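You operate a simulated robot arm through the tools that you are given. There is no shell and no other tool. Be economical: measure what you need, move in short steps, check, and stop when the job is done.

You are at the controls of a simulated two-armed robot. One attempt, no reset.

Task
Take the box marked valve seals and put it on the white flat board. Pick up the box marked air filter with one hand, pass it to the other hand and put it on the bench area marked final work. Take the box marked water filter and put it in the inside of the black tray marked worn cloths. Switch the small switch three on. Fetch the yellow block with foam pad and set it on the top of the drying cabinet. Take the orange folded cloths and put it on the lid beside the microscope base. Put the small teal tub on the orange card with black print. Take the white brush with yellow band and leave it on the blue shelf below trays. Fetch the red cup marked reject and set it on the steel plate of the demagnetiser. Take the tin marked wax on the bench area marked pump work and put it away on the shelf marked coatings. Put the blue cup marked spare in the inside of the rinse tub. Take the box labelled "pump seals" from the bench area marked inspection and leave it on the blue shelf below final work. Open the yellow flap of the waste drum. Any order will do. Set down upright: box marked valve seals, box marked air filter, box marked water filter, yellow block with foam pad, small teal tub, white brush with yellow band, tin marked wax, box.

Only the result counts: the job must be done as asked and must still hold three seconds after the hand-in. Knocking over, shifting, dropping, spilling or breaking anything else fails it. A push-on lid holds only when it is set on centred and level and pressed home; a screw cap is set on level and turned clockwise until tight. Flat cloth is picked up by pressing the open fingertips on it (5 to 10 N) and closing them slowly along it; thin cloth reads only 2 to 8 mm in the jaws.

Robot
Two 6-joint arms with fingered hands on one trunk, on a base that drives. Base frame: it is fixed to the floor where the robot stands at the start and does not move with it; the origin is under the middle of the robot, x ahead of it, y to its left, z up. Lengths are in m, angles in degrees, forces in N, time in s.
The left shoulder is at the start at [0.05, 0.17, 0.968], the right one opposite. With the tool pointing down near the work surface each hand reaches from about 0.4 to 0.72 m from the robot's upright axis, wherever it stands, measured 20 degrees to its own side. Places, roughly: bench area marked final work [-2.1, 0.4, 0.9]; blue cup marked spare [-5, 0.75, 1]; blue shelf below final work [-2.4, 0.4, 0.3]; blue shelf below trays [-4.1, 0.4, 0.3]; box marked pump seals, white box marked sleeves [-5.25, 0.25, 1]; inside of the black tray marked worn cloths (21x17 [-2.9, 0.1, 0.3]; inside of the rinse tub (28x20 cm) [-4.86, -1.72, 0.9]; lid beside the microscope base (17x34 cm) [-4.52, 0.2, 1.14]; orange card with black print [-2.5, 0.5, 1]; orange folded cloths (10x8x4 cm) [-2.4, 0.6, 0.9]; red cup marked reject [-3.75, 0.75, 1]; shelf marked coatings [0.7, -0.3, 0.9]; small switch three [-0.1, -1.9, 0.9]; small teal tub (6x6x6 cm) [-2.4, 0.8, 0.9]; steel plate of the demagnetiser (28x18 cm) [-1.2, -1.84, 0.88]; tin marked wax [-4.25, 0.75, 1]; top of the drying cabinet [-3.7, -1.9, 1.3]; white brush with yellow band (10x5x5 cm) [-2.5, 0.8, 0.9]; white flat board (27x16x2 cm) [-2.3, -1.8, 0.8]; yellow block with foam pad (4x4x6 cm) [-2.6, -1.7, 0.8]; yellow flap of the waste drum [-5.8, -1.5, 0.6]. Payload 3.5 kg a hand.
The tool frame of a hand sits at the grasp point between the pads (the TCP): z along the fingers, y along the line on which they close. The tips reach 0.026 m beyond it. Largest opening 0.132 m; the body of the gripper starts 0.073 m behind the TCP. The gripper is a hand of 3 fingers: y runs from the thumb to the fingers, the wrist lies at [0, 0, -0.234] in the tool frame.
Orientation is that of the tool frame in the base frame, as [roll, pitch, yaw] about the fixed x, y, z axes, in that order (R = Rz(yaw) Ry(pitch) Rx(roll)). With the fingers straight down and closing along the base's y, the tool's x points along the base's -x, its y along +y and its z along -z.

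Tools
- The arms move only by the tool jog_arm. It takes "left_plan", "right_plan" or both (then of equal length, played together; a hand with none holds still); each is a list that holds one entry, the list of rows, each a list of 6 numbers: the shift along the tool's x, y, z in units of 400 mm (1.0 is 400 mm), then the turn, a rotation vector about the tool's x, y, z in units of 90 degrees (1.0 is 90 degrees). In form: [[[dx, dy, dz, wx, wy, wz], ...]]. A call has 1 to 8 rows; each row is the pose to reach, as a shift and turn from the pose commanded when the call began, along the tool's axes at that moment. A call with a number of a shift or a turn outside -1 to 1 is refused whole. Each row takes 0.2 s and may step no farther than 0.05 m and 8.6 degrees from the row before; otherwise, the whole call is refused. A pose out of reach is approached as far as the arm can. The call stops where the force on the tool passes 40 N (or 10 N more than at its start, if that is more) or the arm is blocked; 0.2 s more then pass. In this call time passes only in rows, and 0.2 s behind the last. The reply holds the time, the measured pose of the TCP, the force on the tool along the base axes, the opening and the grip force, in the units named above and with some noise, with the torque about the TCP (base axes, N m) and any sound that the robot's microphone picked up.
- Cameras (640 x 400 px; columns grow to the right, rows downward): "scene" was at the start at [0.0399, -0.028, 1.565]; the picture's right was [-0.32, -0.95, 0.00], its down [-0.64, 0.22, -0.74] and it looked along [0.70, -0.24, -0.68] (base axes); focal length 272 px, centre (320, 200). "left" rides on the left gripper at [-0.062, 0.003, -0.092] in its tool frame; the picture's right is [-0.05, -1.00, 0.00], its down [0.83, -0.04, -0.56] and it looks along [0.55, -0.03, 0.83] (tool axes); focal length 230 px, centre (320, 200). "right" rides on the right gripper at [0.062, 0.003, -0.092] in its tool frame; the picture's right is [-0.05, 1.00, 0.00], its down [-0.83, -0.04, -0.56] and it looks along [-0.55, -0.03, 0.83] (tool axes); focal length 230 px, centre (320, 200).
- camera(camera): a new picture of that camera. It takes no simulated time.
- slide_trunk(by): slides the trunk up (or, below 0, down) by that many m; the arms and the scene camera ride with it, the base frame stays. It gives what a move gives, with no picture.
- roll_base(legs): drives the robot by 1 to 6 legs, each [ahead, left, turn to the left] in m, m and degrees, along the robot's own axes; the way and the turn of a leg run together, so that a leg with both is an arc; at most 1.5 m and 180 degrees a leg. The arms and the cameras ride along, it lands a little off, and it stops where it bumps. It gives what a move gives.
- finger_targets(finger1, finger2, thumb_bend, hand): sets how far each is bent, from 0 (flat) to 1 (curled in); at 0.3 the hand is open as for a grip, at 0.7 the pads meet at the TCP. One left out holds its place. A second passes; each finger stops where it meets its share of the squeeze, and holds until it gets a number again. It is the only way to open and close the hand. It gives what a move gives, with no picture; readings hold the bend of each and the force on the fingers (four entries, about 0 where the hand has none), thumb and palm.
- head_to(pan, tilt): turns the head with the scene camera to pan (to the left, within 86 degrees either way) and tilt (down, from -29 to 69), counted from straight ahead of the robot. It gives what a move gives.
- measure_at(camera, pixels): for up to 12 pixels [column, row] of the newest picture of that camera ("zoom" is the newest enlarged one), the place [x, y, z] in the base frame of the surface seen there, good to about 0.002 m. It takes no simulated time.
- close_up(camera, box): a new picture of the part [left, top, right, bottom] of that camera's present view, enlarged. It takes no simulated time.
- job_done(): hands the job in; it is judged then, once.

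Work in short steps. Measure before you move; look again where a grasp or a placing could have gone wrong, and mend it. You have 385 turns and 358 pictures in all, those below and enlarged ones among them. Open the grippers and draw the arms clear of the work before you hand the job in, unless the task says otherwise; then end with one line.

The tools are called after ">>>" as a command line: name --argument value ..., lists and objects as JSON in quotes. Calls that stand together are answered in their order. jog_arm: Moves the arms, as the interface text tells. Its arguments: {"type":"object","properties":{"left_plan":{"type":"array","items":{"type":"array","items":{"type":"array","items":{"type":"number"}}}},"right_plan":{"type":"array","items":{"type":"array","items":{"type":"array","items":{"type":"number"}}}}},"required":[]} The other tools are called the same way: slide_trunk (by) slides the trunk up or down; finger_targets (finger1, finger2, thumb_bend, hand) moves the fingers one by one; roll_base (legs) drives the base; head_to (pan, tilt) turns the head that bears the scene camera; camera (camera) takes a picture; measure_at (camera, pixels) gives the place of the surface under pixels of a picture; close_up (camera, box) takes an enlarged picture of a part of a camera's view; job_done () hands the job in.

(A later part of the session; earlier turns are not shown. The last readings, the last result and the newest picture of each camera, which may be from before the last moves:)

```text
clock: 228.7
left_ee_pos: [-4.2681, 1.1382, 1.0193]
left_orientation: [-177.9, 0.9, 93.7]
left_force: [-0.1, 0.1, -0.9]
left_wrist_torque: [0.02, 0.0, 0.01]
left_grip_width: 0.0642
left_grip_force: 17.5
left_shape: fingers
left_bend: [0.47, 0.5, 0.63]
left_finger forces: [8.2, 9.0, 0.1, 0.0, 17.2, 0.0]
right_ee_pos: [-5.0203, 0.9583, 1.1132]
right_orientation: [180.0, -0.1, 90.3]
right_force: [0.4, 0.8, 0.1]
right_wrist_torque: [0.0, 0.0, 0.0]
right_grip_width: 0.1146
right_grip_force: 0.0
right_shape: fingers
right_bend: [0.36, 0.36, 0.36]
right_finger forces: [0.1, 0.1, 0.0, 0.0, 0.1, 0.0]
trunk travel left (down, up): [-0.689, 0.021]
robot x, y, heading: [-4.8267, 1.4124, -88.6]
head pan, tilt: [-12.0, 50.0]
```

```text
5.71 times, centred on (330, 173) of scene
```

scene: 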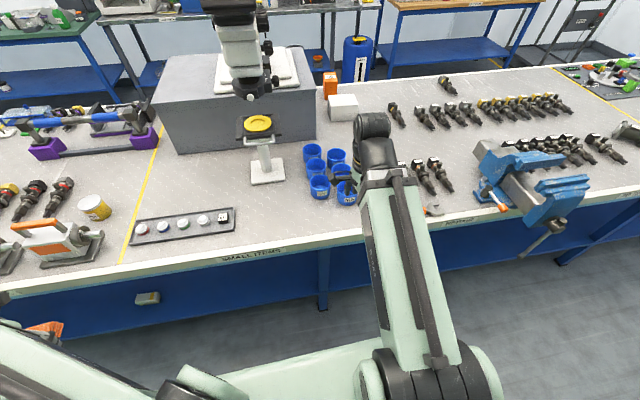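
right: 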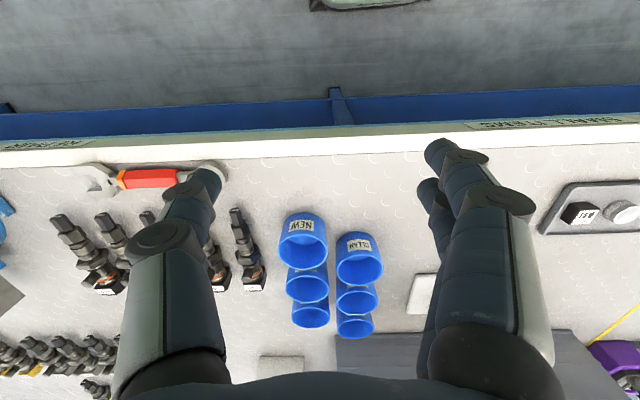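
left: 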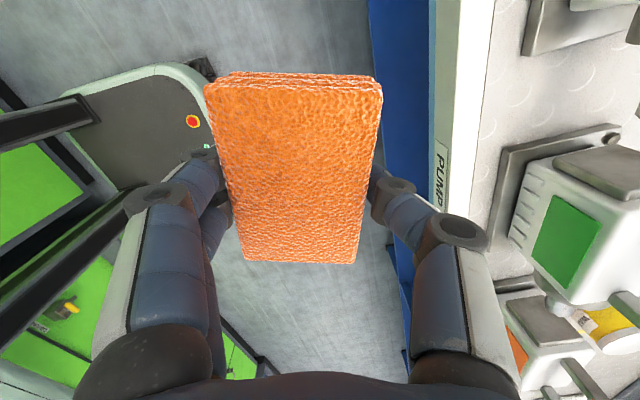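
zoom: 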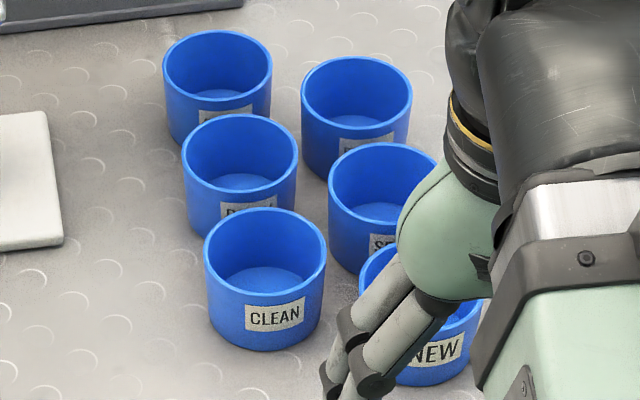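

The cup behind NEW starts with "S". Verify by moving the hand aside a little and zooming.

>>> jog_arm --right_plan '[[[0, -0.1, 0, 0, 0, 0], [0, -0.2, 0, 0, 0, 0], [0, -0.25, 0, 0, 0, 0]]]'

>>> close_up --camera "scene" --box '[320, 150, 360, 190]'

>>> close_up --camera "scene" --box '[300, 140, 360, 190]'

```text
clock: 229.5
left_ee_pos: [-4.2682, 1.139, 1.0187]
left_orientation: [-178.0, 0.9, 93.8]
left_force: [0.1, -0.6, 0.6]
left_wrist_torque: [0.02, 0.02, -0.02]
left_grip_width: 0.0646
left_grip_force: 16.8
left_shape: fingers
left_bend: [0.47, 0.5, 0.63]
left_finger forces: [8.3, 9.0, 0.0, 0.0, 17.2, 0.0]
right_ee_pos: [-5.1204, 0.9567, 1.1111]
right_orientation: [179.9, -0.2, 90.2]
right_force: [-0.5, -0.4, 0.5]
right_wrist_torque: [-0.03, -0.01, 0.04]
right_grip_width: 0.1145
right_grip_force: 0.0
right_shape: fingers
right_bend: [0.36, 0.36, 0.36]
right_finger forces: [0.0, 0.0, 0.0, 0.0, 0.0, 0.1]
trunk travel left (down, up): [-0.689, 0.021]
robot x, y, heading: [-4.8279, 1.412, -88.6]
head pan, tilt: [-12.0, 50.0]
```

```text
10.00 times, centred on (340, 170) of scene
```

zoom: 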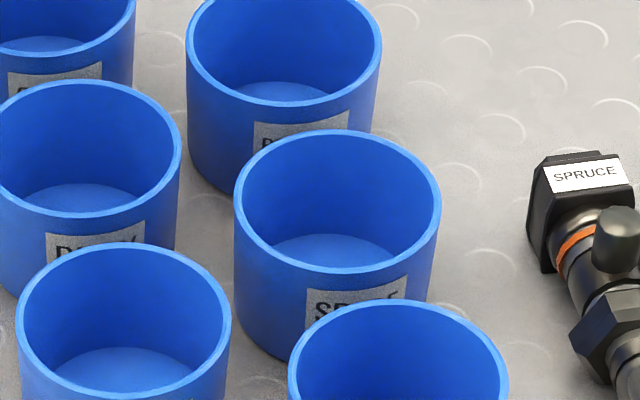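

```text
8.00 times, centred on (330, 165) of scene
```

zoom: 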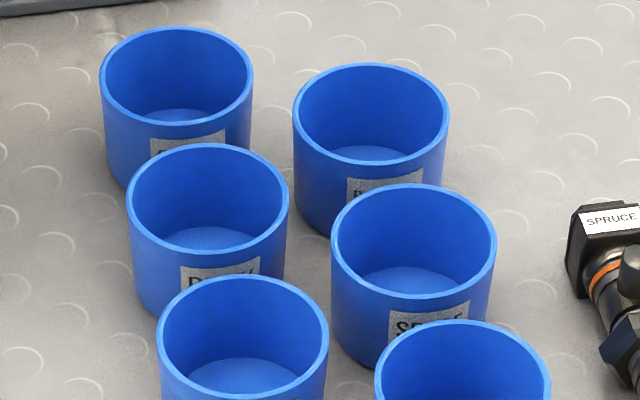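

The cup behind NEW reads "SP…": that is the spare cup. Measure its rim and neighbours.

>>> measure_at --camera "zoom" --pixels '[[334, 240], [494, 240], [413, 186], [413, 297], [296, 115], [446, 115], [286, 205], [130, 205], [378, 375], [430, 323], [370, 158]]'

```text
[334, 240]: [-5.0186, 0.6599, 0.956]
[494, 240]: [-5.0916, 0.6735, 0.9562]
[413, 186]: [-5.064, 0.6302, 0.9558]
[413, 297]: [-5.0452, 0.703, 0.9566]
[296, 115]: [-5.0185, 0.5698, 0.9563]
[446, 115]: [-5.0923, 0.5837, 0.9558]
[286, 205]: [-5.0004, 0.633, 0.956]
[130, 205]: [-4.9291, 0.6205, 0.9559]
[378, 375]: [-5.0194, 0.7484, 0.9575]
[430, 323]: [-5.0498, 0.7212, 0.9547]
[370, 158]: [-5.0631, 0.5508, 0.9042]
```

Spare cup: centre (-5.055,0.667), Ø0.074, rim 0.956. I'll straddle it along x with a narrow opening. Drive 0.15 nearer, narrow the fingers and go above it.

>>> roll_base --legs '[[0.15, 0, 0]]'

>>> finger_targets --hand "right" --finger1 0.45 --finger2 0.45 --thumb_bend 0.45

```text
clock: 230.9
left_ee_pos: [-4.2632, 0.9899, 1.018]
left_orientation: [-177.9, 0.9, 93.8]
left_force: [-0.4, -0.6, -1.1]
left_wrist_torque: [0.03, -0.01, 0.03]
left_grip_width: 0.0644
left_grip_force: 16.9
left_shape: fingers
left_bend: [0.47, 0.5, 0.63]
left_finger forces: [8.2, 8.9, 0.0, 0.0, 17.1, 0.0]
right_ee_pos: [-5.1168, 0.807, 1.1095]
right_orientation: [179.9, -0.3, 90.4]
right_force: [0.2, -1.2, -0.6]
right_wrist_torque: [0.04, -0.04, 0.0]
right_grip_width: 0.1144
right_grip_force: 0.1
right_shape: fingers
right_bend: [0.36, 0.36, 0.36]
right_finger forces: [0.1, 0.1, 0.0, 0.0, 0.1, 0.1]
trunk travel left (down, up): [-0.689, 0.021]
robot x, y, heading: [-4.8201, 1.2684, -88.5]
head pan, tilt: [-12.0, 50.0]
```

```text
clock: 231.9
left_ee_pos: [-4.2641, 0.991, 1.0192]
left_orientation: [-177.9, 0.9, 93.9]
left_force: [-0.5, -0.2, -0.2]
left_wrist_torque: [-0.03, -0.01, -0.01]
left_grip_width: 0.0647
left_grip_force: 17.0
left_shape: fingers
left_bend: [0.47, 0.5, 0.63]
left_finger forces: [8.1, 8.9, 0.0, 0.0, 17.3, 0.1]
right_ee_pos: [-5.1158, 0.8097, 1.1121]
right_orientation: [-180.0, -0.1, 90.4]
right_force: [0.7, -0.7, 0.8]
right_wrist_torque: [0.0, 0.02, -0.02]
right_grip_width: 0.0854
right_grip_force: 0.0
right_shape: fingers
right_bend: [0.45, 0.45, 0.45]
right_finger forces: [0.0, 0.1, 0.0, 0.0, 0.0, 0.0]
trunk travel left (down, up): [-0.689, 0.021]
robot x, y, heading: [-4.8236, 1.2677, -88.4]
head pan, tilt: [-12.0, 50.0]
```

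>>> jog_arm --right_plan '[[[-0.09, 0.04, 0, 0, 0, 0], [-0.18, 0.08, 0.05, 0, 0, 0], [-0.27, 0.12, 0.1, 0, 0, 0], [-0.3525, 0.1525, 0.15, 0, 0, 0]]]'

>>> camera --camera "right"

```text
clock: 232.9
left_ee_pos: [-4.2639, 0.9919, 1.019]
left_orientation: [-177.9, 0.9, 93.8]
left_force: [0.1, 0.7, -0.8]
left_wrist_torque: [0.02, -0.03, 0.0]
left_grip_width: 0.0644
left_grip_force: 17.6
left_shape: fingers
left_bend: [0.47, 0.5, 0.63]
left_finger forces: [8.3, 9.0, 0.0, 0.1, 17.2, 0.0]
right_ee_pos: [-5.0573, 0.6676, 1.0513]
right_orientation: [180.0, -0.1, 90.2]
right_force: [0.8, -0.5, 0.5]
right_wrist_torque: [0.01, 0.0, 0.02]
right_grip_width: 0.0851
right_grip_force: 0.1
right_shape: fingers
right_bend: [0.45, 0.45, 0.45]
right_finger forces: [0.0, 0.0, 0.1, 0.1, 0.0, 0.0]
trunk travel left (down, up): [-0.689, 0.021]
robot x, y, heading: [-4.8217, 1.2673, -88.3]
head pan, tilt: [-12.0, 50.0]
```

```text
279 pictures are left
```

right: 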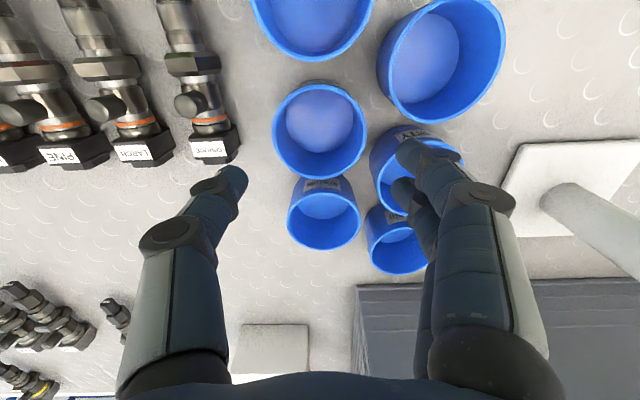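

>>> measure_at --camera "right" --pixels '[[275, 128], [365, 130], [318, 85], [320, 178], [388, 60], [440, 120], [225, 150], [372, 175]]'

>>> close_up --camera "right" --box '[240, 60, 480, 280]'

```text
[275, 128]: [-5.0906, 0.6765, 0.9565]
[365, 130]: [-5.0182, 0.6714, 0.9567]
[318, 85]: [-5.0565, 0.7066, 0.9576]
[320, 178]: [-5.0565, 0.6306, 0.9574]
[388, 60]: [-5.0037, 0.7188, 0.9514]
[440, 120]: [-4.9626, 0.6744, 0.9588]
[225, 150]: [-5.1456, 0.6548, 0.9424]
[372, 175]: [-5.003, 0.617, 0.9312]
```

```text
1.82 times, centred on (360, 170) of right
```

zoom: 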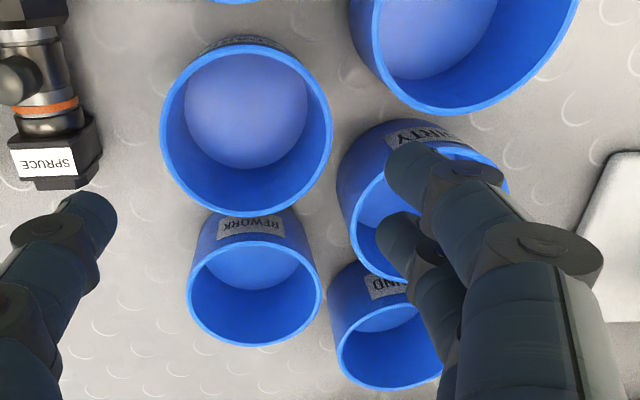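

Spare centre (-5.0545,0.6685). Offset the hand 5 mm towards -x so the finger pair clears the neighbour cups, then descend.

>>> jog_arm --right_plan '[[[0.003, -0.006, 0.05, 0, 0, 0], [0.003, -0.006, 0.12, 0, 0, 0], [0.003, -0.006, 0.17, 0, 0, 0]]]'

>>> close_up --camera "right" --box '[200, 40, 520, 260]'

```text
clock: 233.7
left_ee_pos: [-4.2638, 0.9912, 1.0182]
left_orientation: [-177.9, 0.9, 93.8]
left_force: [-0.3, -0.8, -0.3]
left_wrist_torque: [0.0, 0.0, -0.01]
left_grip_width: 0.0647
left_grip_force: 17.1
left_shape: fingers
left_bend: [0.47, 0.5, 0.63]
left_finger forces: [8.2, 9.0, 0.0, 0.0, 17.2, 0.0]
right_ee_pos: [-5.0581, 0.6699, 0.981]
right_orientation: [180.0, 0.0, 90.4]
right_force: [0.6, -0.9, 0.0]
right_wrist_torque: [-0.04, -0.01, 0.01]
right_grip_width: 0.0853
right_grip_force: 0.1
right_shape: fingers
right_bend: [0.45, 0.45, 0.45]
right_finger forces: [0.0, 0.1, 0.0, 0.0, 0.0, 0.0]
trunk travel left (down, up): [-0.689, 0.021]
robot x, y, heading: [-4.8225, 1.2656, -88.5]
head pan, tilt: [-12.0, 50.0]
```

```text
1.82 times, centred on (360, 150) of right
```

zoom: 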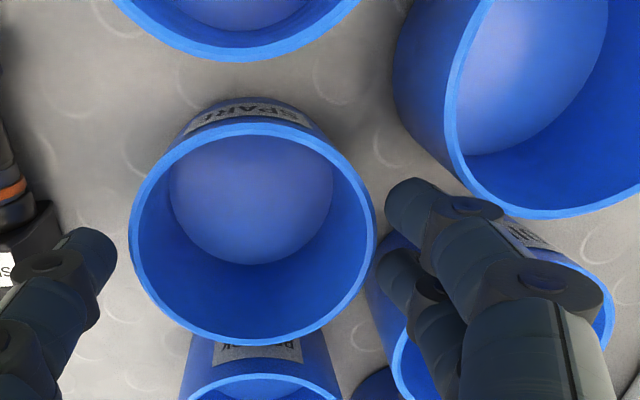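

Label SPARE confirmed. Check precisely where the neighbouring "dirty" cup's rim is relative to the second finger.

>>> measure_at --camera "zoom" --pixels '[[396, 365], [611, 310], [560, 262], [372, 280], [375, 250], [455, 170], [500, 212], [404, 190], [392, 268], [372, 230], [133, 230]]'

```text
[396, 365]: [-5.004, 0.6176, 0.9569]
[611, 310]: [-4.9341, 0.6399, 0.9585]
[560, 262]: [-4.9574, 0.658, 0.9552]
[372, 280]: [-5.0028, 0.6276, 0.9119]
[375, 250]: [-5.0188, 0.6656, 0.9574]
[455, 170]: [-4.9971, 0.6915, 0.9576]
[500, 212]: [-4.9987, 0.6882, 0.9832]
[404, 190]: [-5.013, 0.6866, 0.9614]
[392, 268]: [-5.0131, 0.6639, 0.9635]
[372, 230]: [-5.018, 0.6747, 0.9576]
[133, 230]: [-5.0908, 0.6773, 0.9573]
```

Clearances are 5–11 mm. Continue the descent and grip.

>>> jog_arm --right_plan '[[[0, -0.003, 0.04, 0, 0, 0], [0, -0.003, 0.08, 0, 0, 0], [0, -0.003, 0.115, 0, 0, 0]]]'

>>> finger_targets --hand "right" --finger1 0.6 --finger2 0.6 --thumb_bend 0.65

```text
clock: 234.5
left_ee_pos: [-4.2641, 0.991, 1.0189]
left_orientation: [-177.9, 0.8, 93.8]
left_force: [0.2, -0.7, -0.9]
left_wrist_torque: [0.01, -0.04, -0.02]
left_grip_width: 0.0645
left_grip_force: 17.3
left_shape: fingers
left_bend: [0.47, 0.5, 0.63]
left_finger forces: [8.1, 9.1, 0.0, 0.0, 17.2, 0.0]
right_ee_pos: [-5.0605, 0.6695, 0.9355]
right_orientation: [-179.9, -0.1, 90.3]
right_force: [-0.2, -0.4, 0.0]
right_wrist_torque: [0.01, 0.01, 0.04]
right_grip_width: 0.0853
right_grip_force: 0.0
right_shape: fingers
right_bend: [0.45, 0.45, 0.45]
right_finger forces: [0.1, 0.0, 0.0, 0.0, 0.0, 0.0]
trunk travel left (down, up): [-0.689, 0.021]
robot x, y, heading: [-4.8243, 1.2699, -88.7]
head pan, tilt: [-12.0, 50.0]
```

```text
clock: 235.5
left_ee_pos: [-4.264, 0.9921, 1.02]
left_orientation: [-177.9, 1.0, 93.8]
left_force: [-0.4, 0.2, -0.6]
left_wrist_torque: [0.0, -0.02, 0.03]
left_grip_width: 0.0646
left_grip_force: 16.7
left_shape: fingers
left_bend: [0.47, 0.5, 0.63]
left_finger forces: [8.2, 9.0, 0.2, 0.0, 17.2, 0.0]
right_ee_pos: [-5.0593, 0.669, 0.9352]
right_orientation: [180.0, -0.1, 90.3]
right_force: [0.2, -0.3, -1.9]
right_wrist_torque: [0.03, 0.03, 0.0]
right_grip_width: 0.0659
right_grip_force: 17.8
right_shape: fingers
right_bend: [0.5, 0.49, 0.58]
right_finger forces: [8.9, 9.5, 0.0, 0.0, 16.8, 0.1]
trunk travel left (down, up): [-0.689, 0.021]
robot x, y, heading: [-4.8212, 1.2649, -88.5]
head pan, tilt: [-12.0, 50.0]
```

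Gripped. Lift straight up.

>>> jog_arm --right_plan '[[[0, 0, -0.08, 0, 0, 0], [0, 0, -0.18, 0, 0, 0], [0, 0, -0.28, 0, 0, 0], [0, 0, -0.38, 0, 0, 0]]]'

>>> camera --camera "right"

```text
clock: 236.5
left_ee_pos: [-4.2649, 0.9908, 1.0188]
left_orientation: [-177.9, 0.9, 93.8]
left_force: [-0.2, 0.2, 0.0]
left_wrist_torque: [0.0, 0.02, 0.02]
left_grip_width: 0.0644
left_grip_force: 18.1
left_shape: fingers
left_bend: [0.47, 0.5, 0.63]
left_finger forces: [8.2, 9.0, 0.0, 0.0, 17.2, 0.0]
right_ee_pos: [-5.0565, 0.67, 1.0883]
right_orientation: [180.0, 0.0, 90.4]
right_force: [0.2, -0.1, -1.4]
right_wrist_torque: [0.0, 0.0, -0.04]
right_grip_width: 0.0659
right_grip_force: 17.3
right_shape: fingers
right_bend: [0.5, 0.49, 0.58]
right_finger forces: [9.0, 9.5, 0.1, 0.1, 16.5, 0.0]
trunk travel left (down, up): [-0.689, 0.021]
robot x, y, heading: [-4.8171, 1.2664, -88.6]
head pan, tilt: [-12.0, 50.0]
```

```text
276 pictures are left
```

right: 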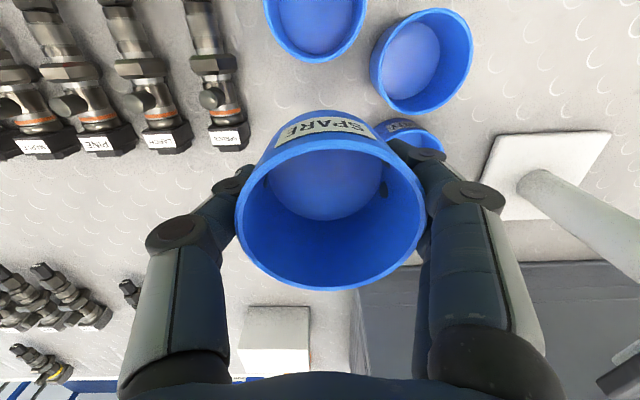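

Cup held. Drive back and east along the north aisle, keeping heading -90.

>>> roll_base --legs '[[-0.3, 0, -1.4], [0, 1.48, 0], [0, 1.48, 0]]'

```text
clock: 252.2
left_ee_pos: [-1.3661, 1.139, 1.0186]
left_orientation: [-177.9, 0.8, 89.9]
left_force: [0.5, -0.2, -1.1]
left_wrist_torque: [0.0, 0.01, -0.02]
left_grip_width: 0.0642
left_grip_force: 17.2
left_shape: fingers
left_bend: [0.47, 0.5, 0.63]
left_finger forces: [8.2, 8.9, 0.1, 0.0, 17.3, 0.0]
right_ee_pos: [-2.1798, 0.8714, 1.0867]
right_orientation: [180.0, -0.1, 86.4]
right_force: [1.5, -0.2, -0.4]
right_wrist_torque: [0.03, -0.03, 0.03]
right_grip_width: 0.0656
right_grip_force: 17.8
right_shape: fingers
right_bend: [0.5, 0.49, 0.58]
right_finger forces: [9.0, 9.6, 0.0, 0.1, 16.6, 0.0]
trunk travel left (down, up): [-0.689, 0.021]
robot x, y, heading: [-1.9044, 1.452, -92.3]
head pan, tilt: [-12.0, 50.0]
```

>>> roll_base --legs '[[0, 1.5, 2.3], [1.0, 0, 0]]'

>>> head_to --pan 0 --tilt 40

>>> camera --camera "scene"

```text
clock: 264.2
left_ee_pos: [0.1147, 0.1481, 1.0197]
left_orientation: [-178.0, 0.9, 92.5]
left_force: [0.0, -1.0, -1.0]
left_wrist_torque: [-0.03, 0.02, -0.01]
left_grip_width: 0.0644
left_grip_force: 17.0
left_shape: fingers
left_bend: [0.47, 0.5, 0.63]
left_finger forces: [8.2, 9.0, 0.0, 0.0, 17.2, 0.1]
right_ee_pos: [-0.6855, -0.1558, 1.0866]
right_orientation: [-180.0, 0.0, 88.9]
right_force: [-0.5, -0.6, -0.6]
right_wrist_torque: [0.04, 0.0, 0.0]
right_grip_width: 0.0657
right_grip_force: 17.1
right_shape: fingers
right_bend: [0.5, 0.49, 0.58]
right_finger forces: [8.9, 9.6, 0.0, 0.0, 16.5, 0.0]
trunk travel left (down, up): [-0.689, 0.021]
robot x, y, heading: [-0.4367, 0.4345, -89.8]
head pan, tilt: [-12.0, 50.0]
```

```text
clock: 265.0
left_ee_pos: [0.1147, 0.1481, 1.0196]
left_orientation: [-177.9, 1.0, 92.6]
left_force: [-0.4, 0.0, -0.2]
left_wrist_torque: [0.0, 0.0, 0.01]
left_grip_width: 0.0646
left_grip_force: 17.2
left_shape: fingers
left_bend: [0.47, 0.5, 0.63]
left_finger forces: [8.1, 9.0, 0.0, 0.1, 17.2, 0.0]
right_ee_pos: [-0.6856, -0.1567, 1.0878]
right_orientation: [-179.9, -0.1, 89.0]
right_force: [0.6, 0.3, 0.4]
right_wrist_torque: [-0.01, -0.03, 0.03]
right_grip_width: 0.0655
right_grip_force: 17.9
right_shape: fingers
right_bend: [0.5, 0.49, 0.58]
right_finger forces: [8.9, 9.7, 0.0, 0.0, 16.4, 0.0]
trunk travel left (down, up): [-0.689, 0.021]
robot x, y, heading: [-0.4352, 0.4347, -89.8]
head pan, tilt: [0.0, 40.0]
```

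```text
275 pictures are left
```

scene: 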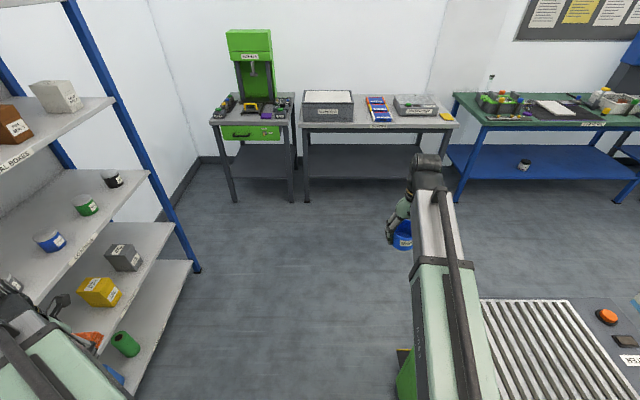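

Path is clear: ahead 1.05, then strafe right (west) along the south aisle in steps.

>>> roll_base --legs '[[1.05, 0, 0], [0, -1.45, 0], [0, -1.3, 0]]'

>>> head_to --pan -20 --tilt 30

>>> camera --camera "scene"

```text
clock: 283.0
left_ee_pos: [-2.5871, -0.8604, 1.0184]
left_orientation: [-177.9, 0.9, 91.8]
left_force: [-0.7, 0.3, -0.7]
left_wrist_torque: [0.0, 0.03, -0.03]
left_grip_width: 0.0647
left_grip_force: 17.2
left_shape: fingers
left_bend: [0.47, 0.5, 0.63]
left_finger forces: [8.2, 9.0, 0.0, 0.1, 17.2, 0.1]
right_ee_pos: [-3.3908, -1.1545, 1.0881]
right_orientation: [179.9, -0.1, 88.4]
right_force: [-1.3, 0.1, -1.5]
right_wrist_torque: [-0.01, -0.03, -0.01]
right_grip_width: 0.0653
right_grip_force: 17.7
right_shape: fingers
right_bend: [0.5, 0.49, 0.58]
right_finger forces: [9.0, 9.6, 0.0, 0.0, 16.5, 0.1]
trunk travel left (down, up): [-0.689, 0.021]
robot x, y, heading: [-3.1333, -0.5668, -90.1]
head pan, tilt: [0.0, 40.0]
```

```text
clock: 283.8
left_ee_pos: [-2.587, -0.8599, 1.0194]
left_orientation: [-177.9, 0.9, 91.8]
left_force: [0.3, -0.3, -0.2]
left_wrist_torque: [0.01, -0.01, 0.0]
left_grip_width: 0.0645
left_grip_force: 17.0
left_shape: fingers
left_bend: [0.47, 0.5, 0.63]
left_finger forces: [8.2, 8.9, 0.0, 0.1, 17.2, 0.0]
right_ee_pos: [-3.3913, -1.154, 1.0883]
right_orientation: [-179.9, -0.1, 88.3]
right_force: [0.9, 0.0, -0.3]
right_wrist_torque: [-0.01, 0.04, -0.02]
right_grip_width: 0.0656
right_grip_force: 17.6
right_shape: fingers
right_bend: [0.5, 0.49, 0.58]
right_finger forces: [9.0, 9.6, 0.0, 0.0, 16.5, 0.1]
trunk travel left (down, up): [-0.689, 0.021]
robot x, y, heading: [-3.1327, -0.5637, -90.5]
head pan, tilt: [-20.0, 30.0]
```

```text
274 pictures are left
```

scene: 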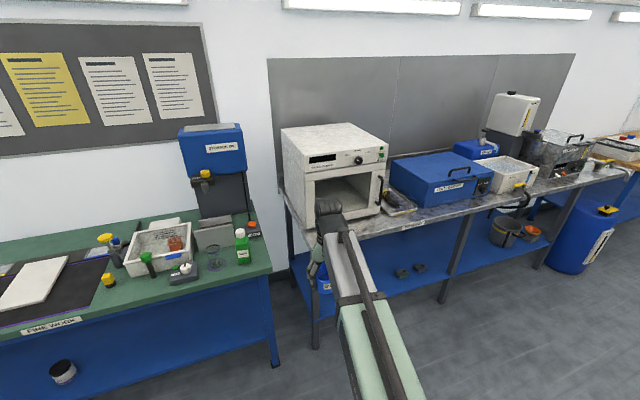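

The drying cabinet, the wash table with tubs, and the waste drum are visible. Strafe on 1.45 m and look.

>>> roll_base --legs '[[0, -1.42, 0.3]]'

>>> head_to --pan 0 --tilt 42

>>> camera --camera "scene"

```text
clock: 290.8
left_ee_pos: [-3.9811, -0.8515, 1.0187]
left_orientation: [-177.9, 1.0, 92.4]
left_force: [-0.2, -0.7, -0.8]
left_wrist_torque: [-0.04, 0.01, 0.02]
left_grip_width: 0.0644
left_grip_force: 17.3
left_shape: fingers
left_bend: [0.47, 0.5, 0.63]
left_finger forces: [8.2, 9.0, 0.1, 0.0, 17.1, 0.0]
right_ee_pos: [-4.7813, -1.1544, 1.087]
right_orientation: [180.0, -0.1, 88.9]
right_force: [0.3, 0.1, -0.4]
right_wrist_torque: [-0.02, 0.0, -0.03]
right_grip_width: 0.0656
right_grip_force: 17.6
right_shape: fingers
right_bend: [0.5, 0.49, 0.58]
right_finger forces: [8.9, 9.7, 0.0, 0.1, 16.6, 0.1]
trunk travel left (down, up): [-0.689, 0.021]
robot x, y, heading: [-4.5312, -0.5645, -89.9]
head pan, tilt: [-20.0, 30.0]
```

```text
clock: 291.6
left_ee_pos: [-3.9803, -0.8513, 1.0197]
left_orientation: [-177.8, 0.9, 92.5]
left_force: [0.0, -0.4, -0.1]
left_wrist_torque: [0.03, 0.02, 0.02]
left_grip_width: 0.0645
left_grip_force: 17.5
left_shape: fingers
left_bend: [0.47, 0.5, 0.63]
left_finger forces: [8.1, 9.0, 0.0, 0.0, 17.2, 0.0]
right_ee_pos: [-4.7805, -1.1533, 1.0863]
right_orientation: [180.0, 0.0, 89.0]
right_force: [0.1, 0.4, 0.3]
right_wrist_torque: [-0.01, -0.01, 0.0]
right_grip_width: 0.0655
right_grip_force: 17.6
right_shape: fingers
right_bend: [0.5, 0.49, 0.58]
right_finger forces: [8.9, 9.5, 0.0, 0.1, 16.5, 0.1]
trunk travel left (down, up): [-0.689, 0.021]
robot x, y, heading: [-4.5345, -0.5635, -89.8]
head pan, tilt: [0.0, 42.0]
```

```text
273 pictures are left
```

scene: 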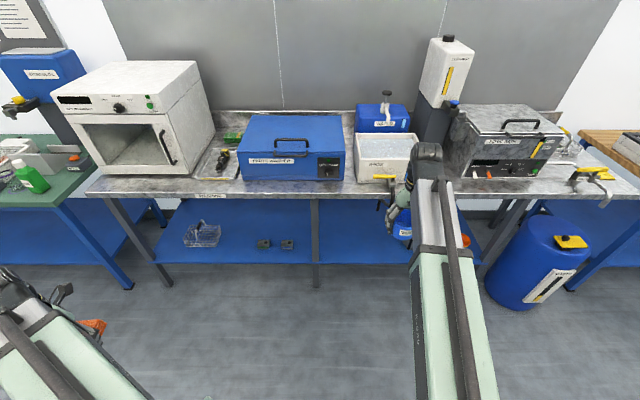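

Zoom on the white rinse tub at (385,155) and measure it.

>>> close_up --camera "scene" --box '[330, 90, 480, 200]'

>>> measure_at --camera "scene" --pixels '[[356, 136], [413, 136], [358, 163], [420, 160], [380, 150], [400, 145], [385, 180], [390, 200], [345, 195], [385, 140], [370, 142], [250, 190]]'

```text
3.64 times, centred on (405, 145) of scene
```

zoom: 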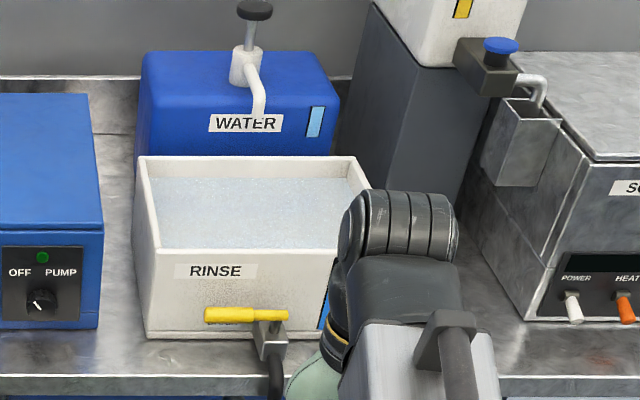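

```text
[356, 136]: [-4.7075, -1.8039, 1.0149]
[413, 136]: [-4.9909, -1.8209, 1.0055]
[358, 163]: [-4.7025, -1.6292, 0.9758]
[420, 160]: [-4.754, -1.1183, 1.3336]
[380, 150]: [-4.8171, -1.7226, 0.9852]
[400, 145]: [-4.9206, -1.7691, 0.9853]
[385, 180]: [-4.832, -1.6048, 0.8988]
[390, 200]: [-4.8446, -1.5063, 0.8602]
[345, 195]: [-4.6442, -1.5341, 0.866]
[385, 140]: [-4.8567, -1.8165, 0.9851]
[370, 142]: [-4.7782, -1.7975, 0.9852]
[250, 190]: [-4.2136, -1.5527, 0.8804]
```

Tub: x -4.70…-4.99, y -1.61…-1.82, rim 1.015. Drive forward 0.5 with a small shift so the cup comes near it.

>>> roll_base --legs '[[0.48, -0.06, 0]]'

>>> camera --camera "scene"

>>> camera --camera "right"

```text
clock: 294.5
left_ee_pos: [-4.0387, -1.3307, 1.0186]
left_orientation: [-177.9, 0.8, 92.5]
left_force: [-0.7, 0.6, 0.1]
left_wrist_torque: [0.01, 0.03, 0.02]
left_grip_width: 0.0645
left_grip_force: 17.5
left_shape: fingers
left_bend: [0.47, 0.5, 0.63]
left_finger forces: [8.2, 9.0, 0.0, 0.0, 17.1, 0.0]
right_ee_pos: [-4.8384, -1.6355, 1.0867]
right_orientation: [180.0, -0.1, 89.0]
right_force: [-0.4, 0.3, -0.1]
right_wrist_torque: [0.02, 0.0, -0.01]
right_grip_width: 0.0654
right_grip_force: 18.0
right_shape: fingers
right_bend: [0.5, 0.49, 0.58]
right_finger forces: [8.8, 9.5, 0.1, 0.0, 16.5, 0.1]
trunk travel left (down, up): [-0.689, 0.021]
robot x, y, heading: [-4.5898, -1.0444, -89.6]
head pan, tilt: [0.0, 42.0]
```

```text
271 pictures are left
```

scene: 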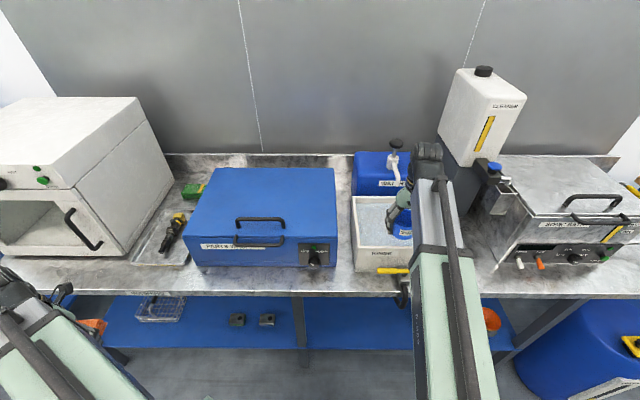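

```text
270 pictures are left
```

right: 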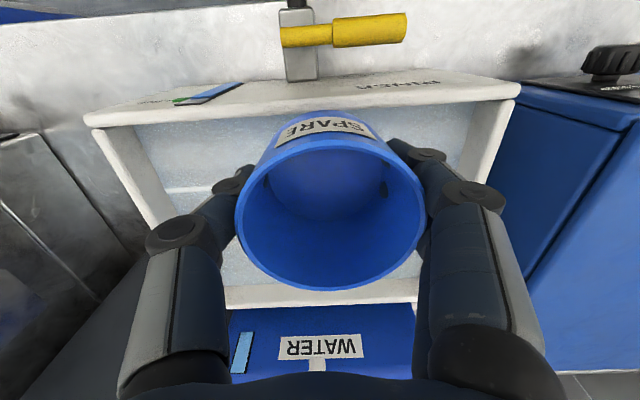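

Measure the water spout and the tub's walls before lowering.

>>> close_up --camera "scene" --box '[340, 130, 450, 280]'

>>> measure_at --camera "scene" --pixels '[[396, 143], [394, 165], [401, 181], [375, 215], [357, 200], [360, 240], [385, 247], [354, 248], [380, 198], [399, 150], [396, 155]]'

>>> measure_at --camera "right" --pixels '[[345, 92], [470, 97], [120, 112], [200, 140], [300, 292], [320, 360], [440, 120]]'

```text
2.67 times, centred on (395, 205) of scene
```

zoom: 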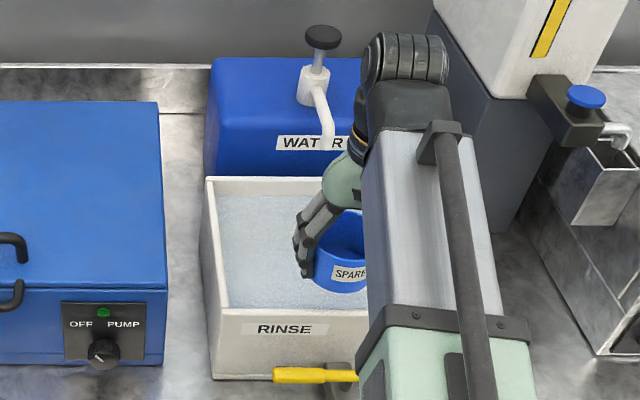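

```text
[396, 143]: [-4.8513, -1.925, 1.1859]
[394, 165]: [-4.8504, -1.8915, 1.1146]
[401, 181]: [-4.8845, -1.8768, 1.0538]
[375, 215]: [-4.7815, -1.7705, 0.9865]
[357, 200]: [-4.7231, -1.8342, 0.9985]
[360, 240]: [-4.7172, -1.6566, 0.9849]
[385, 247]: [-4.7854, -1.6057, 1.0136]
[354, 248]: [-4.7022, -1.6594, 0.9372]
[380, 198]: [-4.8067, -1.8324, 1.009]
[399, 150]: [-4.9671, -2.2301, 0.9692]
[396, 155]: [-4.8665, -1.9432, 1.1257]
```

```text
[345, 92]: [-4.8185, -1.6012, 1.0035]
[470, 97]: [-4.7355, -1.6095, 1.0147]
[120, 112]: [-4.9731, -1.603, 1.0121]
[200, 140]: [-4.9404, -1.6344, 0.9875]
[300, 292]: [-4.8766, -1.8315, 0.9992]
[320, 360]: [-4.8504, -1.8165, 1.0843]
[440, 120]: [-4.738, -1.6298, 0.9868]
```

Spout tip is at y≈-1.82, front rim at -1.61. Move to (-4.81,-1.715) and lower in steps.

>>> jog_arm --right_plan '[[[-0.1, 0.035, 0, 0, 0, 0], [-0.2, 0.07, 0, 0, 0, 0], [-0.2, 0.07, 0.1, 0, 0, 0], [-0.2, 0.07, 0.18, 0, 0, 0], [-0.2, 0.07, 0.26, 0, 0, 0]]]'

>>> camera --camera "right"

```text
clock: 295.7
left_ee_pos: [-4.0378, -1.3303, 1.0182]
left_orientation: [-177.8, 1.0, 92.7]
left_force: [-0.5, -0.3, -1.1]
left_wrist_torque: [-0.03, 0.0, -0.01]
left_grip_width: 0.0644
left_grip_force: 17.0
left_shape: fingers
left_bend: [0.47, 0.5, 0.63]
left_finger forces: [8.2, 9.1, 0.1, 0.0, 17.2, 0.0]
right_ee_pos: [-4.8115, -1.7146, 0.9852]
right_orientation: [180.0, -0.1, 89.1]
right_force: [-0.4, 0.3, -0.5]
right_wrist_torque: [-0.01, -0.02, -0.01]
right_grip_width: 0.0655
right_grip_force: 17.5
right_shape: fingers
right_bend: [0.5, 0.49, 0.58]
right_finger forces: [8.7, 9.6, 0.1, 0.0, 16.4, 0.0]
trunk travel left (down, up): [-0.689, 0.021]
robot x, y, heading: [-4.5941, -1.0462, -89.8]
head pan, tilt: [0.0, 42.0]
```

```text
268 pictures are left
```

right: 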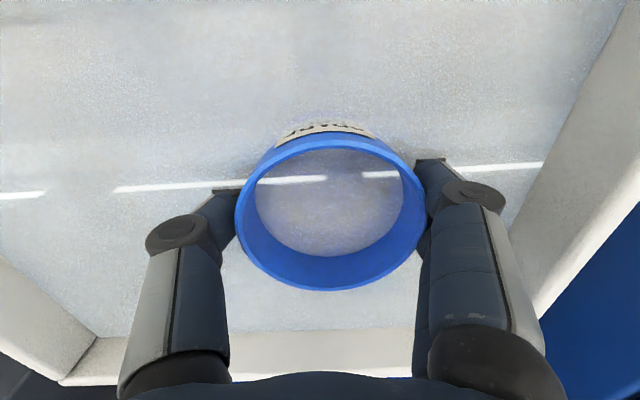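

Cup enters the water without force. Continue lowering to the tub floor.

>>> jog_arm --right_plan '[[[0, 0, 0.04, 0, 0, 0], [0, 0, 0.08, 0, 0, 0], [0, 0, 0.1, 0, 0, 0], [0, 0, 0.11, 0, 0, 0], [0, 0, 0.12, 0, 0, 0], [0, 0, 0.13, 0, 0, 0]]]'

```text
clock: 297.1
left_ee_pos: [-4.0381, -1.3295, 1.0178]
left_orientation: [-177.9, 0.8, 92.6]
left_force: [0.1, 0.0, -0.1]
left_wrist_torque: [-0.01, -0.02, -0.01]
left_grip_width: 0.0643
left_grip_force: 17.3
left_shape: fingers
left_bend: [0.47, 0.5, 0.63]
left_finger forces: [8.2, 9.0, 0.1, 0.0, 17.1, 0.0]
right_ee_pos: [-4.8111, -1.7154, 0.9319]
right_orientation: [180.0, 0.0, 89.1]
right_force: [0.3, 0.0, -0.3]
right_wrist_torque: [-0.01, 0.0, 0.01]
right_grip_width: 0.0657
right_grip_force: 17.3
right_shape: fingers
right_bend: [0.5, 0.49, 0.58]
right_finger forces: [8.6, 9.6, 0.0, 0.0, 16.3, 0.0]
trunk travel left (down, up): [-0.689, 0.021]
robot x, y, heading: [-4.5898, -1.043, -89.6]
head pan, tilt: [0.0, 42.0]
```

>>> jog_arm --right_plan '[[[0, 0, 0.01, 0, 0, 0], [0, 0, 0.02, 0, 0, 0], [0, 0, 0.03, 0, 0, 0], [0, 0, 0.038, 0, 0, 0]]]'

```text
clock: 297.9
left_ee_pos: [-4.0383, -1.3291, 1.0193]
left_orientation: [-177.8, 0.9, 92.5]
left_force: [-0.2, -0.6, 0.2]
left_wrist_torque: [0.03, 0.0, -0.02]
left_grip_width: 0.0646
left_grip_force: 17.6
left_shape: fingers
left_bend: [0.47, 0.5, 0.63]
left_finger forces: [8.2, 8.9, 0.0, 0.0, 17.1, 0.1]
right_ee_pos: [-4.8122, -1.7163, 0.9281]
right_orientation: [179.9, 0.5, 89.0]
right_force: [-1.5, 3.1, 20.7]
right_wrist_torque: [0.11, -0.46, 0.13]
right_grip_width: 0.0652
right_grip_force: 20.6
right_shape: fingers
right_bend: [0.53, 0.5, 0.59]
right_finger forces: [12.8, 10.9, 0.0, 0.0, 17.3, 0.1]
trunk travel left (down, up): [-0.689, 0.021]
robot x, y, heading: [-4.5911, -1.0459, -89.7]
head pan, tilt: [0.0, 42.0]
stopped in row 4 (right hand): the force on the tool passed its limit at 45 N (the readings are from after the stop); the commanded pose is now the measured one
```

Floor reached. Release and lift out straight.

>>> jog_arm --right_plan '[[[0, 0, -0.003, 0, 0, 0]]]'

>>> finger_targets --hand "right" --finger1 0.36 --finger2 0.36 --thumb_bend 0.36

>>> jog_arm --right_plan '[[[0, 0, -0.1, 0, 0, 0], [0, 0, -0.2, 0, 0, 0], [0, 0, -0.3, 0, 0, 0], [0, 0, -0.4, 0, 0, 0]]]'

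>>> camera --camera "right"

```text
clock: 298.3
left_ee_pos: [-4.0375, -1.329, 1.0186]
left_orientation: [-177.9, 1.0, 92.5]
left_force: [0.8, -0.7, -0.5]
left_wrist_torque: [-0.01, 0.0, 0.03]
left_grip_width: 0.0646
left_grip_force: 17.1
left_shape: fingers
left_bend: [0.47, 0.5, 0.63]
left_finger forces: [8.3, 9.0, 0.1, 0.1, 17.1, 0.1]
right_ee_pos: [-4.8124, -1.7155, 0.9258]
right_orientation: [-180.0, 0.5, 89.0]
right_force: [0.1, 2.2, 23.5]
right_wrist_torque: [0.07, -0.7, 0.03]
right_grip_width: 0.065
right_grip_force: 21.4
right_shape: fingers
right_bend: [0.53, 0.5, 0.59]
right_finger forces: [15.0, 12.2, 0.0, 0.1, 16.1, 0.0]
trunk travel left (down, up): [-0.689, 0.021]
robot x, y, heading: [-4.5928, -1.0411, -89.6]
head pan, tilt: [0.0, 42.0]
```

```text
clock: 299.3
left_ee_pos: [-4.0382, -1.331, 1.0192]
left_orientation: [-178.0, 0.9, 92.5]
left_force: [-0.1, -0.2, 0.1]
left_wrist_torque: [-0.02, 0.03, 0.01]
left_grip_width: 0.0644
left_grip_force: 17.0
left_shape: fingers
left_bend: [0.47, 0.5, 0.63]
left_finger forces: [8.2, 8.9, 0.1, 0.1, 17.1, 0.0]
right_ee_pos: [-4.8122, -1.7177, 0.924]
right_orientation: [-180.0, 0.4, 89.0]
right_force: [0.1, -0.5, 0.2]
right_wrist_torque: [0.0, 0.0, -0.03]
right_grip_width: 0.1152
right_grip_force: 0.1
right_shape: fingers
right_bend: [0.36, 0.36, 0.36]
right_finger forces: [0.0, 0.1, 0.0, 0.1, 0.0, 0.0]
trunk travel left (down, up): [-0.689, 0.021]
robot x, y, heading: [-4.5932, -1.0455, -89.7]
head pan, tilt: [0.0, 42.0]
```

```text
clock: 300.3
left_ee_pos: [-4.0389, -1.3289, 1.0191]
left_orientation: [-178.0, 0.9, 92.5]
left_force: [0.1, 0.5, -0.4]
left_wrist_torque: [-0.01, 0.03, 0.0]
left_grip_width: 0.0644
left_grip_force: 16.8
left_shape: fingers
left_bend: [0.47, 0.5, 0.63]
left_finger forces: [8.2, 9.0, 0.0, 0.0, 17.1, 0.0]
right_ee_pos: [-4.8125, -1.7172, 1.0845]
right_orientation: [-180.0, 0.3, 89.0]
right_force: [-0.2, 0.4, 0.6]
right_wrist_torque: [-0.01, 0.0, 0.0]
right_grip_width: 0.1154
right_grip_force: 0.1
right_shape: fingers
right_bend: [0.36, 0.36, 0.36]
right_finger forces: [0.1, 0.0, 0.1, 0.1, 0.0, 0.1]
trunk travel left (down, up): [-0.689, 0.021]
robot x, y, heading: [-4.5871, -1.0426, -89.6]
head pan, tilt: [0.0, 42.0]
```

```text
267 pictures are left
```

right: 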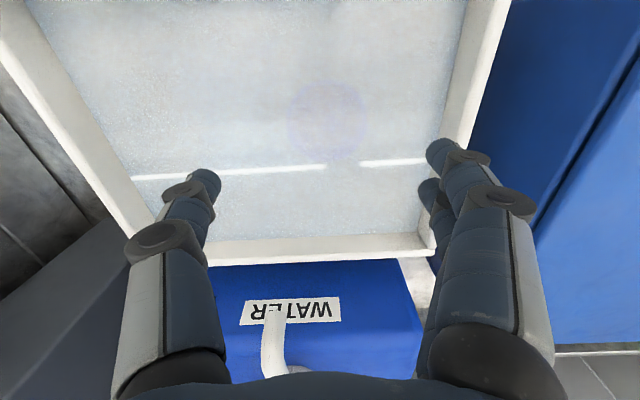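

Cup lies on the tub floor. Back off, turn about to face the island near the microscope.

>>> roll_base --legs '[[-0.25, 0, 0], [0, 0, 90], [0, 0, 90]]'

>>> head_to --pan 0 --tilt 30

>>> camera --camera "scene"

```text
clock: 309.8
left_ee_pos: [-5.1508, -0.5112, 1.0181]
left_orientation: [-177.9, 0.8, -86.4]
left_force: [0.3, 0.2, -0.3]
left_wrist_torque: [0.02, 0.05, 0.01]
left_grip_width: 0.0641
left_grip_force: 16.6
left_shape: fingers
left_bend: [0.47, 0.5, 0.63]
left_finger forces: [7.9, 8.8, 0.0, 0.0, 16.7, 0.0]
right_ee_pos: [-4.3819, -0.1126, 1.084]
right_orientation: [180.0, 0.2, -90.1]
right_force: [0.1, 0.4, 0.8]
right_wrist_torque: [0.0, 0.0, 0.02]
right_grip_width: 0.1157
right_grip_force: 0.0
right_shape: fingers
right_bend: [0.36, 0.36, 0.36]
right_finger forces: [0.1, 0.0, 0.0, 0.0, 0.0, 0.0]
trunk travel left (down, up): [-0.689, 0.021]
robot x, y, heading: [-4.5912, -0.7895, 91.4]
head pan, tilt: [0.0, 42.0]
```

```text
clock: 310.5
left_ee_pos: [-5.1496, -0.5114, 1.0186]
left_orientation: [-177.9, 0.8, -86.5]
left_force: [-0.3, 0.5, -0.4]
left_wrist_torque: [-0.03, -0.01, 0.0]
left_grip_width: 0.0646
left_grip_force: 16.1
left_shape: fingers
left_bend: [0.47, 0.5, 0.63]
left_finger forces: [7.9, 8.8, 0.0, 0.0, 16.7, 0.0]
right_ee_pos: [-4.3825, -0.1122, 1.0841]
right_orientation: [-180.0, 0.3, -90.2]
right_force: [0.9, 0.2, 0.2]
right_wrist_torque: [0.02, 0.02, -0.04]
right_grip_width: 0.1154
right_grip_force: 0.0
right_shape: fingers
right_bend: [0.36, 0.36, 0.36]
right_finger forces: [0.1, 0.0, 0.0, 0.0, 0.0, 0.0]
trunk travel left (down, up): [-0.689, 0.021]
robot x, y, heading: [-4.5937, -0.7858, 91.3]
head pan, tilt: [0.0, 30.0]
```

```text
266 pictures are left
```

scene: 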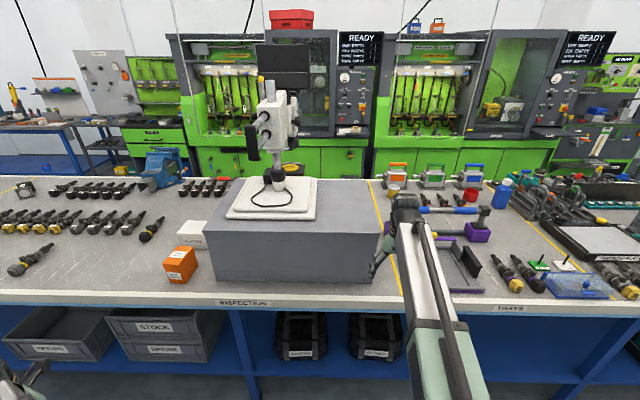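

The grey bin's lid to the right of the white microscope base is free. Measure it, plus the orange box (pump seals).

>>> close_up --camera "scene" --box '[150, 160, 410, 310]'

>>> measure_at --camera "scene" --pixels '[[206, 226], [380, 230], [360, 182], [318, 182], [315, 217], [228, 217], [340, 205], [350, 220], [325, 190], [370, 215], [290, 228], [300, 215]]'

```text
2.46 times, centred on (280, 235) of scene
```

zoom: 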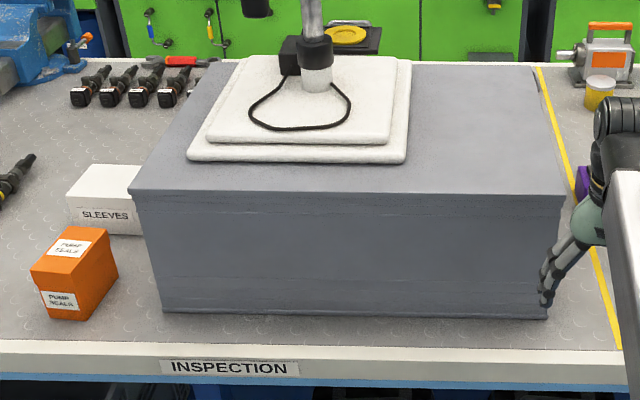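

```text
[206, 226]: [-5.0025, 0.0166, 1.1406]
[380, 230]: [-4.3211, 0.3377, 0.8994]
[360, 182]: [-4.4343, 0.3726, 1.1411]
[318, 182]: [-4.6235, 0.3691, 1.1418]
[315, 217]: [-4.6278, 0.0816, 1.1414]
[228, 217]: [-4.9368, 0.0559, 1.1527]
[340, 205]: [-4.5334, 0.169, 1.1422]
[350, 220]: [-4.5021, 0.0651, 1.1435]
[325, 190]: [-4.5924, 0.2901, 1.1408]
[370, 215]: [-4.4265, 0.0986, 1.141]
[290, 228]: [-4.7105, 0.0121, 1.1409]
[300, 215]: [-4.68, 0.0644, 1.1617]
```

Free lid area x -4.62…-4.41, y 0.02…0.37. Bring the left hand up and in front, the right hand back, before driving in.

>>> jog_arm --left_plan '[[[-0.05, -0.07, -0.032, 0, 0, 0], [-0.1, -0.14, -0.064, 0, 0, 0], [-0.15, -0.21, -0.096, 0, 0, 0], [-0.2, -0.28, -0.128, 0, 0, 0], [-0.25, -0.35, -0.16, 0, 0, 0], [-0.3, -0.42, -0.19, 0, 0, 0], [-0.35, -0.49, -0.22, 0, 0, 0], [-0.4, -0.5625, -0.25, 0, 0, 0]]]' --right_plan '[[[0.05, 0, 0, 0, 0, 0], [0.1, 0, 0, 0, 0, 0], [0.15, 0, 0, 0, 0, 0], [0.2, 0, 0, 0, 0, 0], [0.25, 0, 0, 0, 0, 0], [0.3, -0.05, 0, 0, 0, 0], [0.35, -0.1, 0, 0, 0, 0], [0.4, -0.15, 0, 0, 0, 0]]]'

>>> jog_arm --left_plan '[[[-0.05, -0.07, -0.032, 0, 0, 0], [-0.1, -0.14, -0.064, 0, 0, 0], [-0.15, -0.21, -0.096, 0, 0, 0], [-0.2, -0.28, -0.128, 0, 0, 0], [-0.25, -0.35, -0.16, 0, 0, 0], [-0.3, -0.42, -0.19, 0, 0, 0], [-0.35, -0.49, -0.22, 0, 0, 0], [-0.4, -0.5625, -0.25, 0, 0, 0]]]'

>>> slide_trunk --by 0.02

```text
clock: 312.3
left_ee_pos: [-4.9342, -0.3399, 1.1291]
left_orientation: [-177.9, 0.9, -86.5]
left_force: [0.2, -0.3, -0.5]
left_wrist_torque: [0.02, -0.01, 0.0]
left_grip_width: 0.0644
left_grip_force: 17.3
left_shape: fingers
left_bend: [0.47, 0.5, 0.63]
left_finger forces: [7.8, 8.8, 0.0, 0.0, 16.8, 0.0]
right_ee_pos: [-4.3205, -0.2746, 1.0823]
right_orientation: [179.8, 0.3, -90.1]
right_force: [-0.4, -0.7, 0.6]
right_wrist_torque: [0.01, 0.02, -0.03]
right_grip_width: 0.1154
right_grip_force: 0.1
right_shape: fingers
right_bend: [0.36, 0.36, 0.36]
right_finger forces: [0.0, 0.1, 0.1, 0.0, 0.1, 0.0]
trunk travel left (down, up): [-0.689, 0.021]
robot x, y, heading: [-4.5952, -0.7875, 91.5]
head pan, tilt: [0.0, 30.0]
```

```text
clock: 314.1
left_ee_pos: [-4.7267, -0.1685, 1.2417]
left_orientation: [-178.0, 0.9, -86.5]
left_force: [0.4, -0.3, -0.5]
left_wrist_torque: [-0.02, 0.04, -0.01]
left_grip_width: 0.0642
left_grip_force: 16.9
left_shape: fingers
left_bend: [0.47, 0.5, 0.63]
left_finger forces: [7.9, 8.8, 0.0, 0.1, 16.8, 0.0]
right_ee_pos: [-4.3204, -0.2732, 1.0822]
right_orientation: [-180.0, 0.3, -90.1]
right_force: [0.1, 0.6, -1.9]
right_wrist_torque: [-0.01, 0.03, 0.0]
right_grip_width: 0.1153
right_grip_force: 0.1
right_shape: fingers
right_bend: [0.36, 0.36, 0.36]
right_finger forces: [0.0, 0.1, 0.0, 0.1, 0.1, 0.0]
trunk travel left (down, up): [-0.689, 0.021]
robot x, y, heading: [-4.593, -0.7909, 91.1]
head pan, tilt: [0.0, 30.0]
```

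```text
clock: 314.8
left_ee_pos: [-4.7284, -0.1679, 1.2613]
left_orientation: [-177.9, 0.9, -86.6]
left_force: [-0.3, -0.7, -0.9]
left_wrist_torque: [0.02, -0.03, -0.03]
left_grip_width: 0.0641
left_grip_force: 16.9
left_shape: fingers
left_bend: [0.47, 0.5, 0.63]
left_finger forces: [8.0, 8.8, 0.0, 0.0, 16.7, 0.1]
right_ee_pos: [-4.3203, -0.2745, 1.1034]
right_orientation: [-180.0, 0.3, -90.1]
right_force: [0.9, -1.0, 0.0]
right_wrist_torque: [0.0, 0.01, 0.0]
right_grip_width: 0.1153
right_grip_force: 0.0
right_shape: fingers
right_bend: [0.36, 0.36, 0.36]
right_finger forces: [0.0, 0.0, 0.0, 0.0, 0.1, 0.1]
trunk travel left (down, up): [-0.709, 0.001]
robot x, y, heading: [-4.5928, -0.788, 91.1]
head pan, tilt: [0.0, 30.0]
```

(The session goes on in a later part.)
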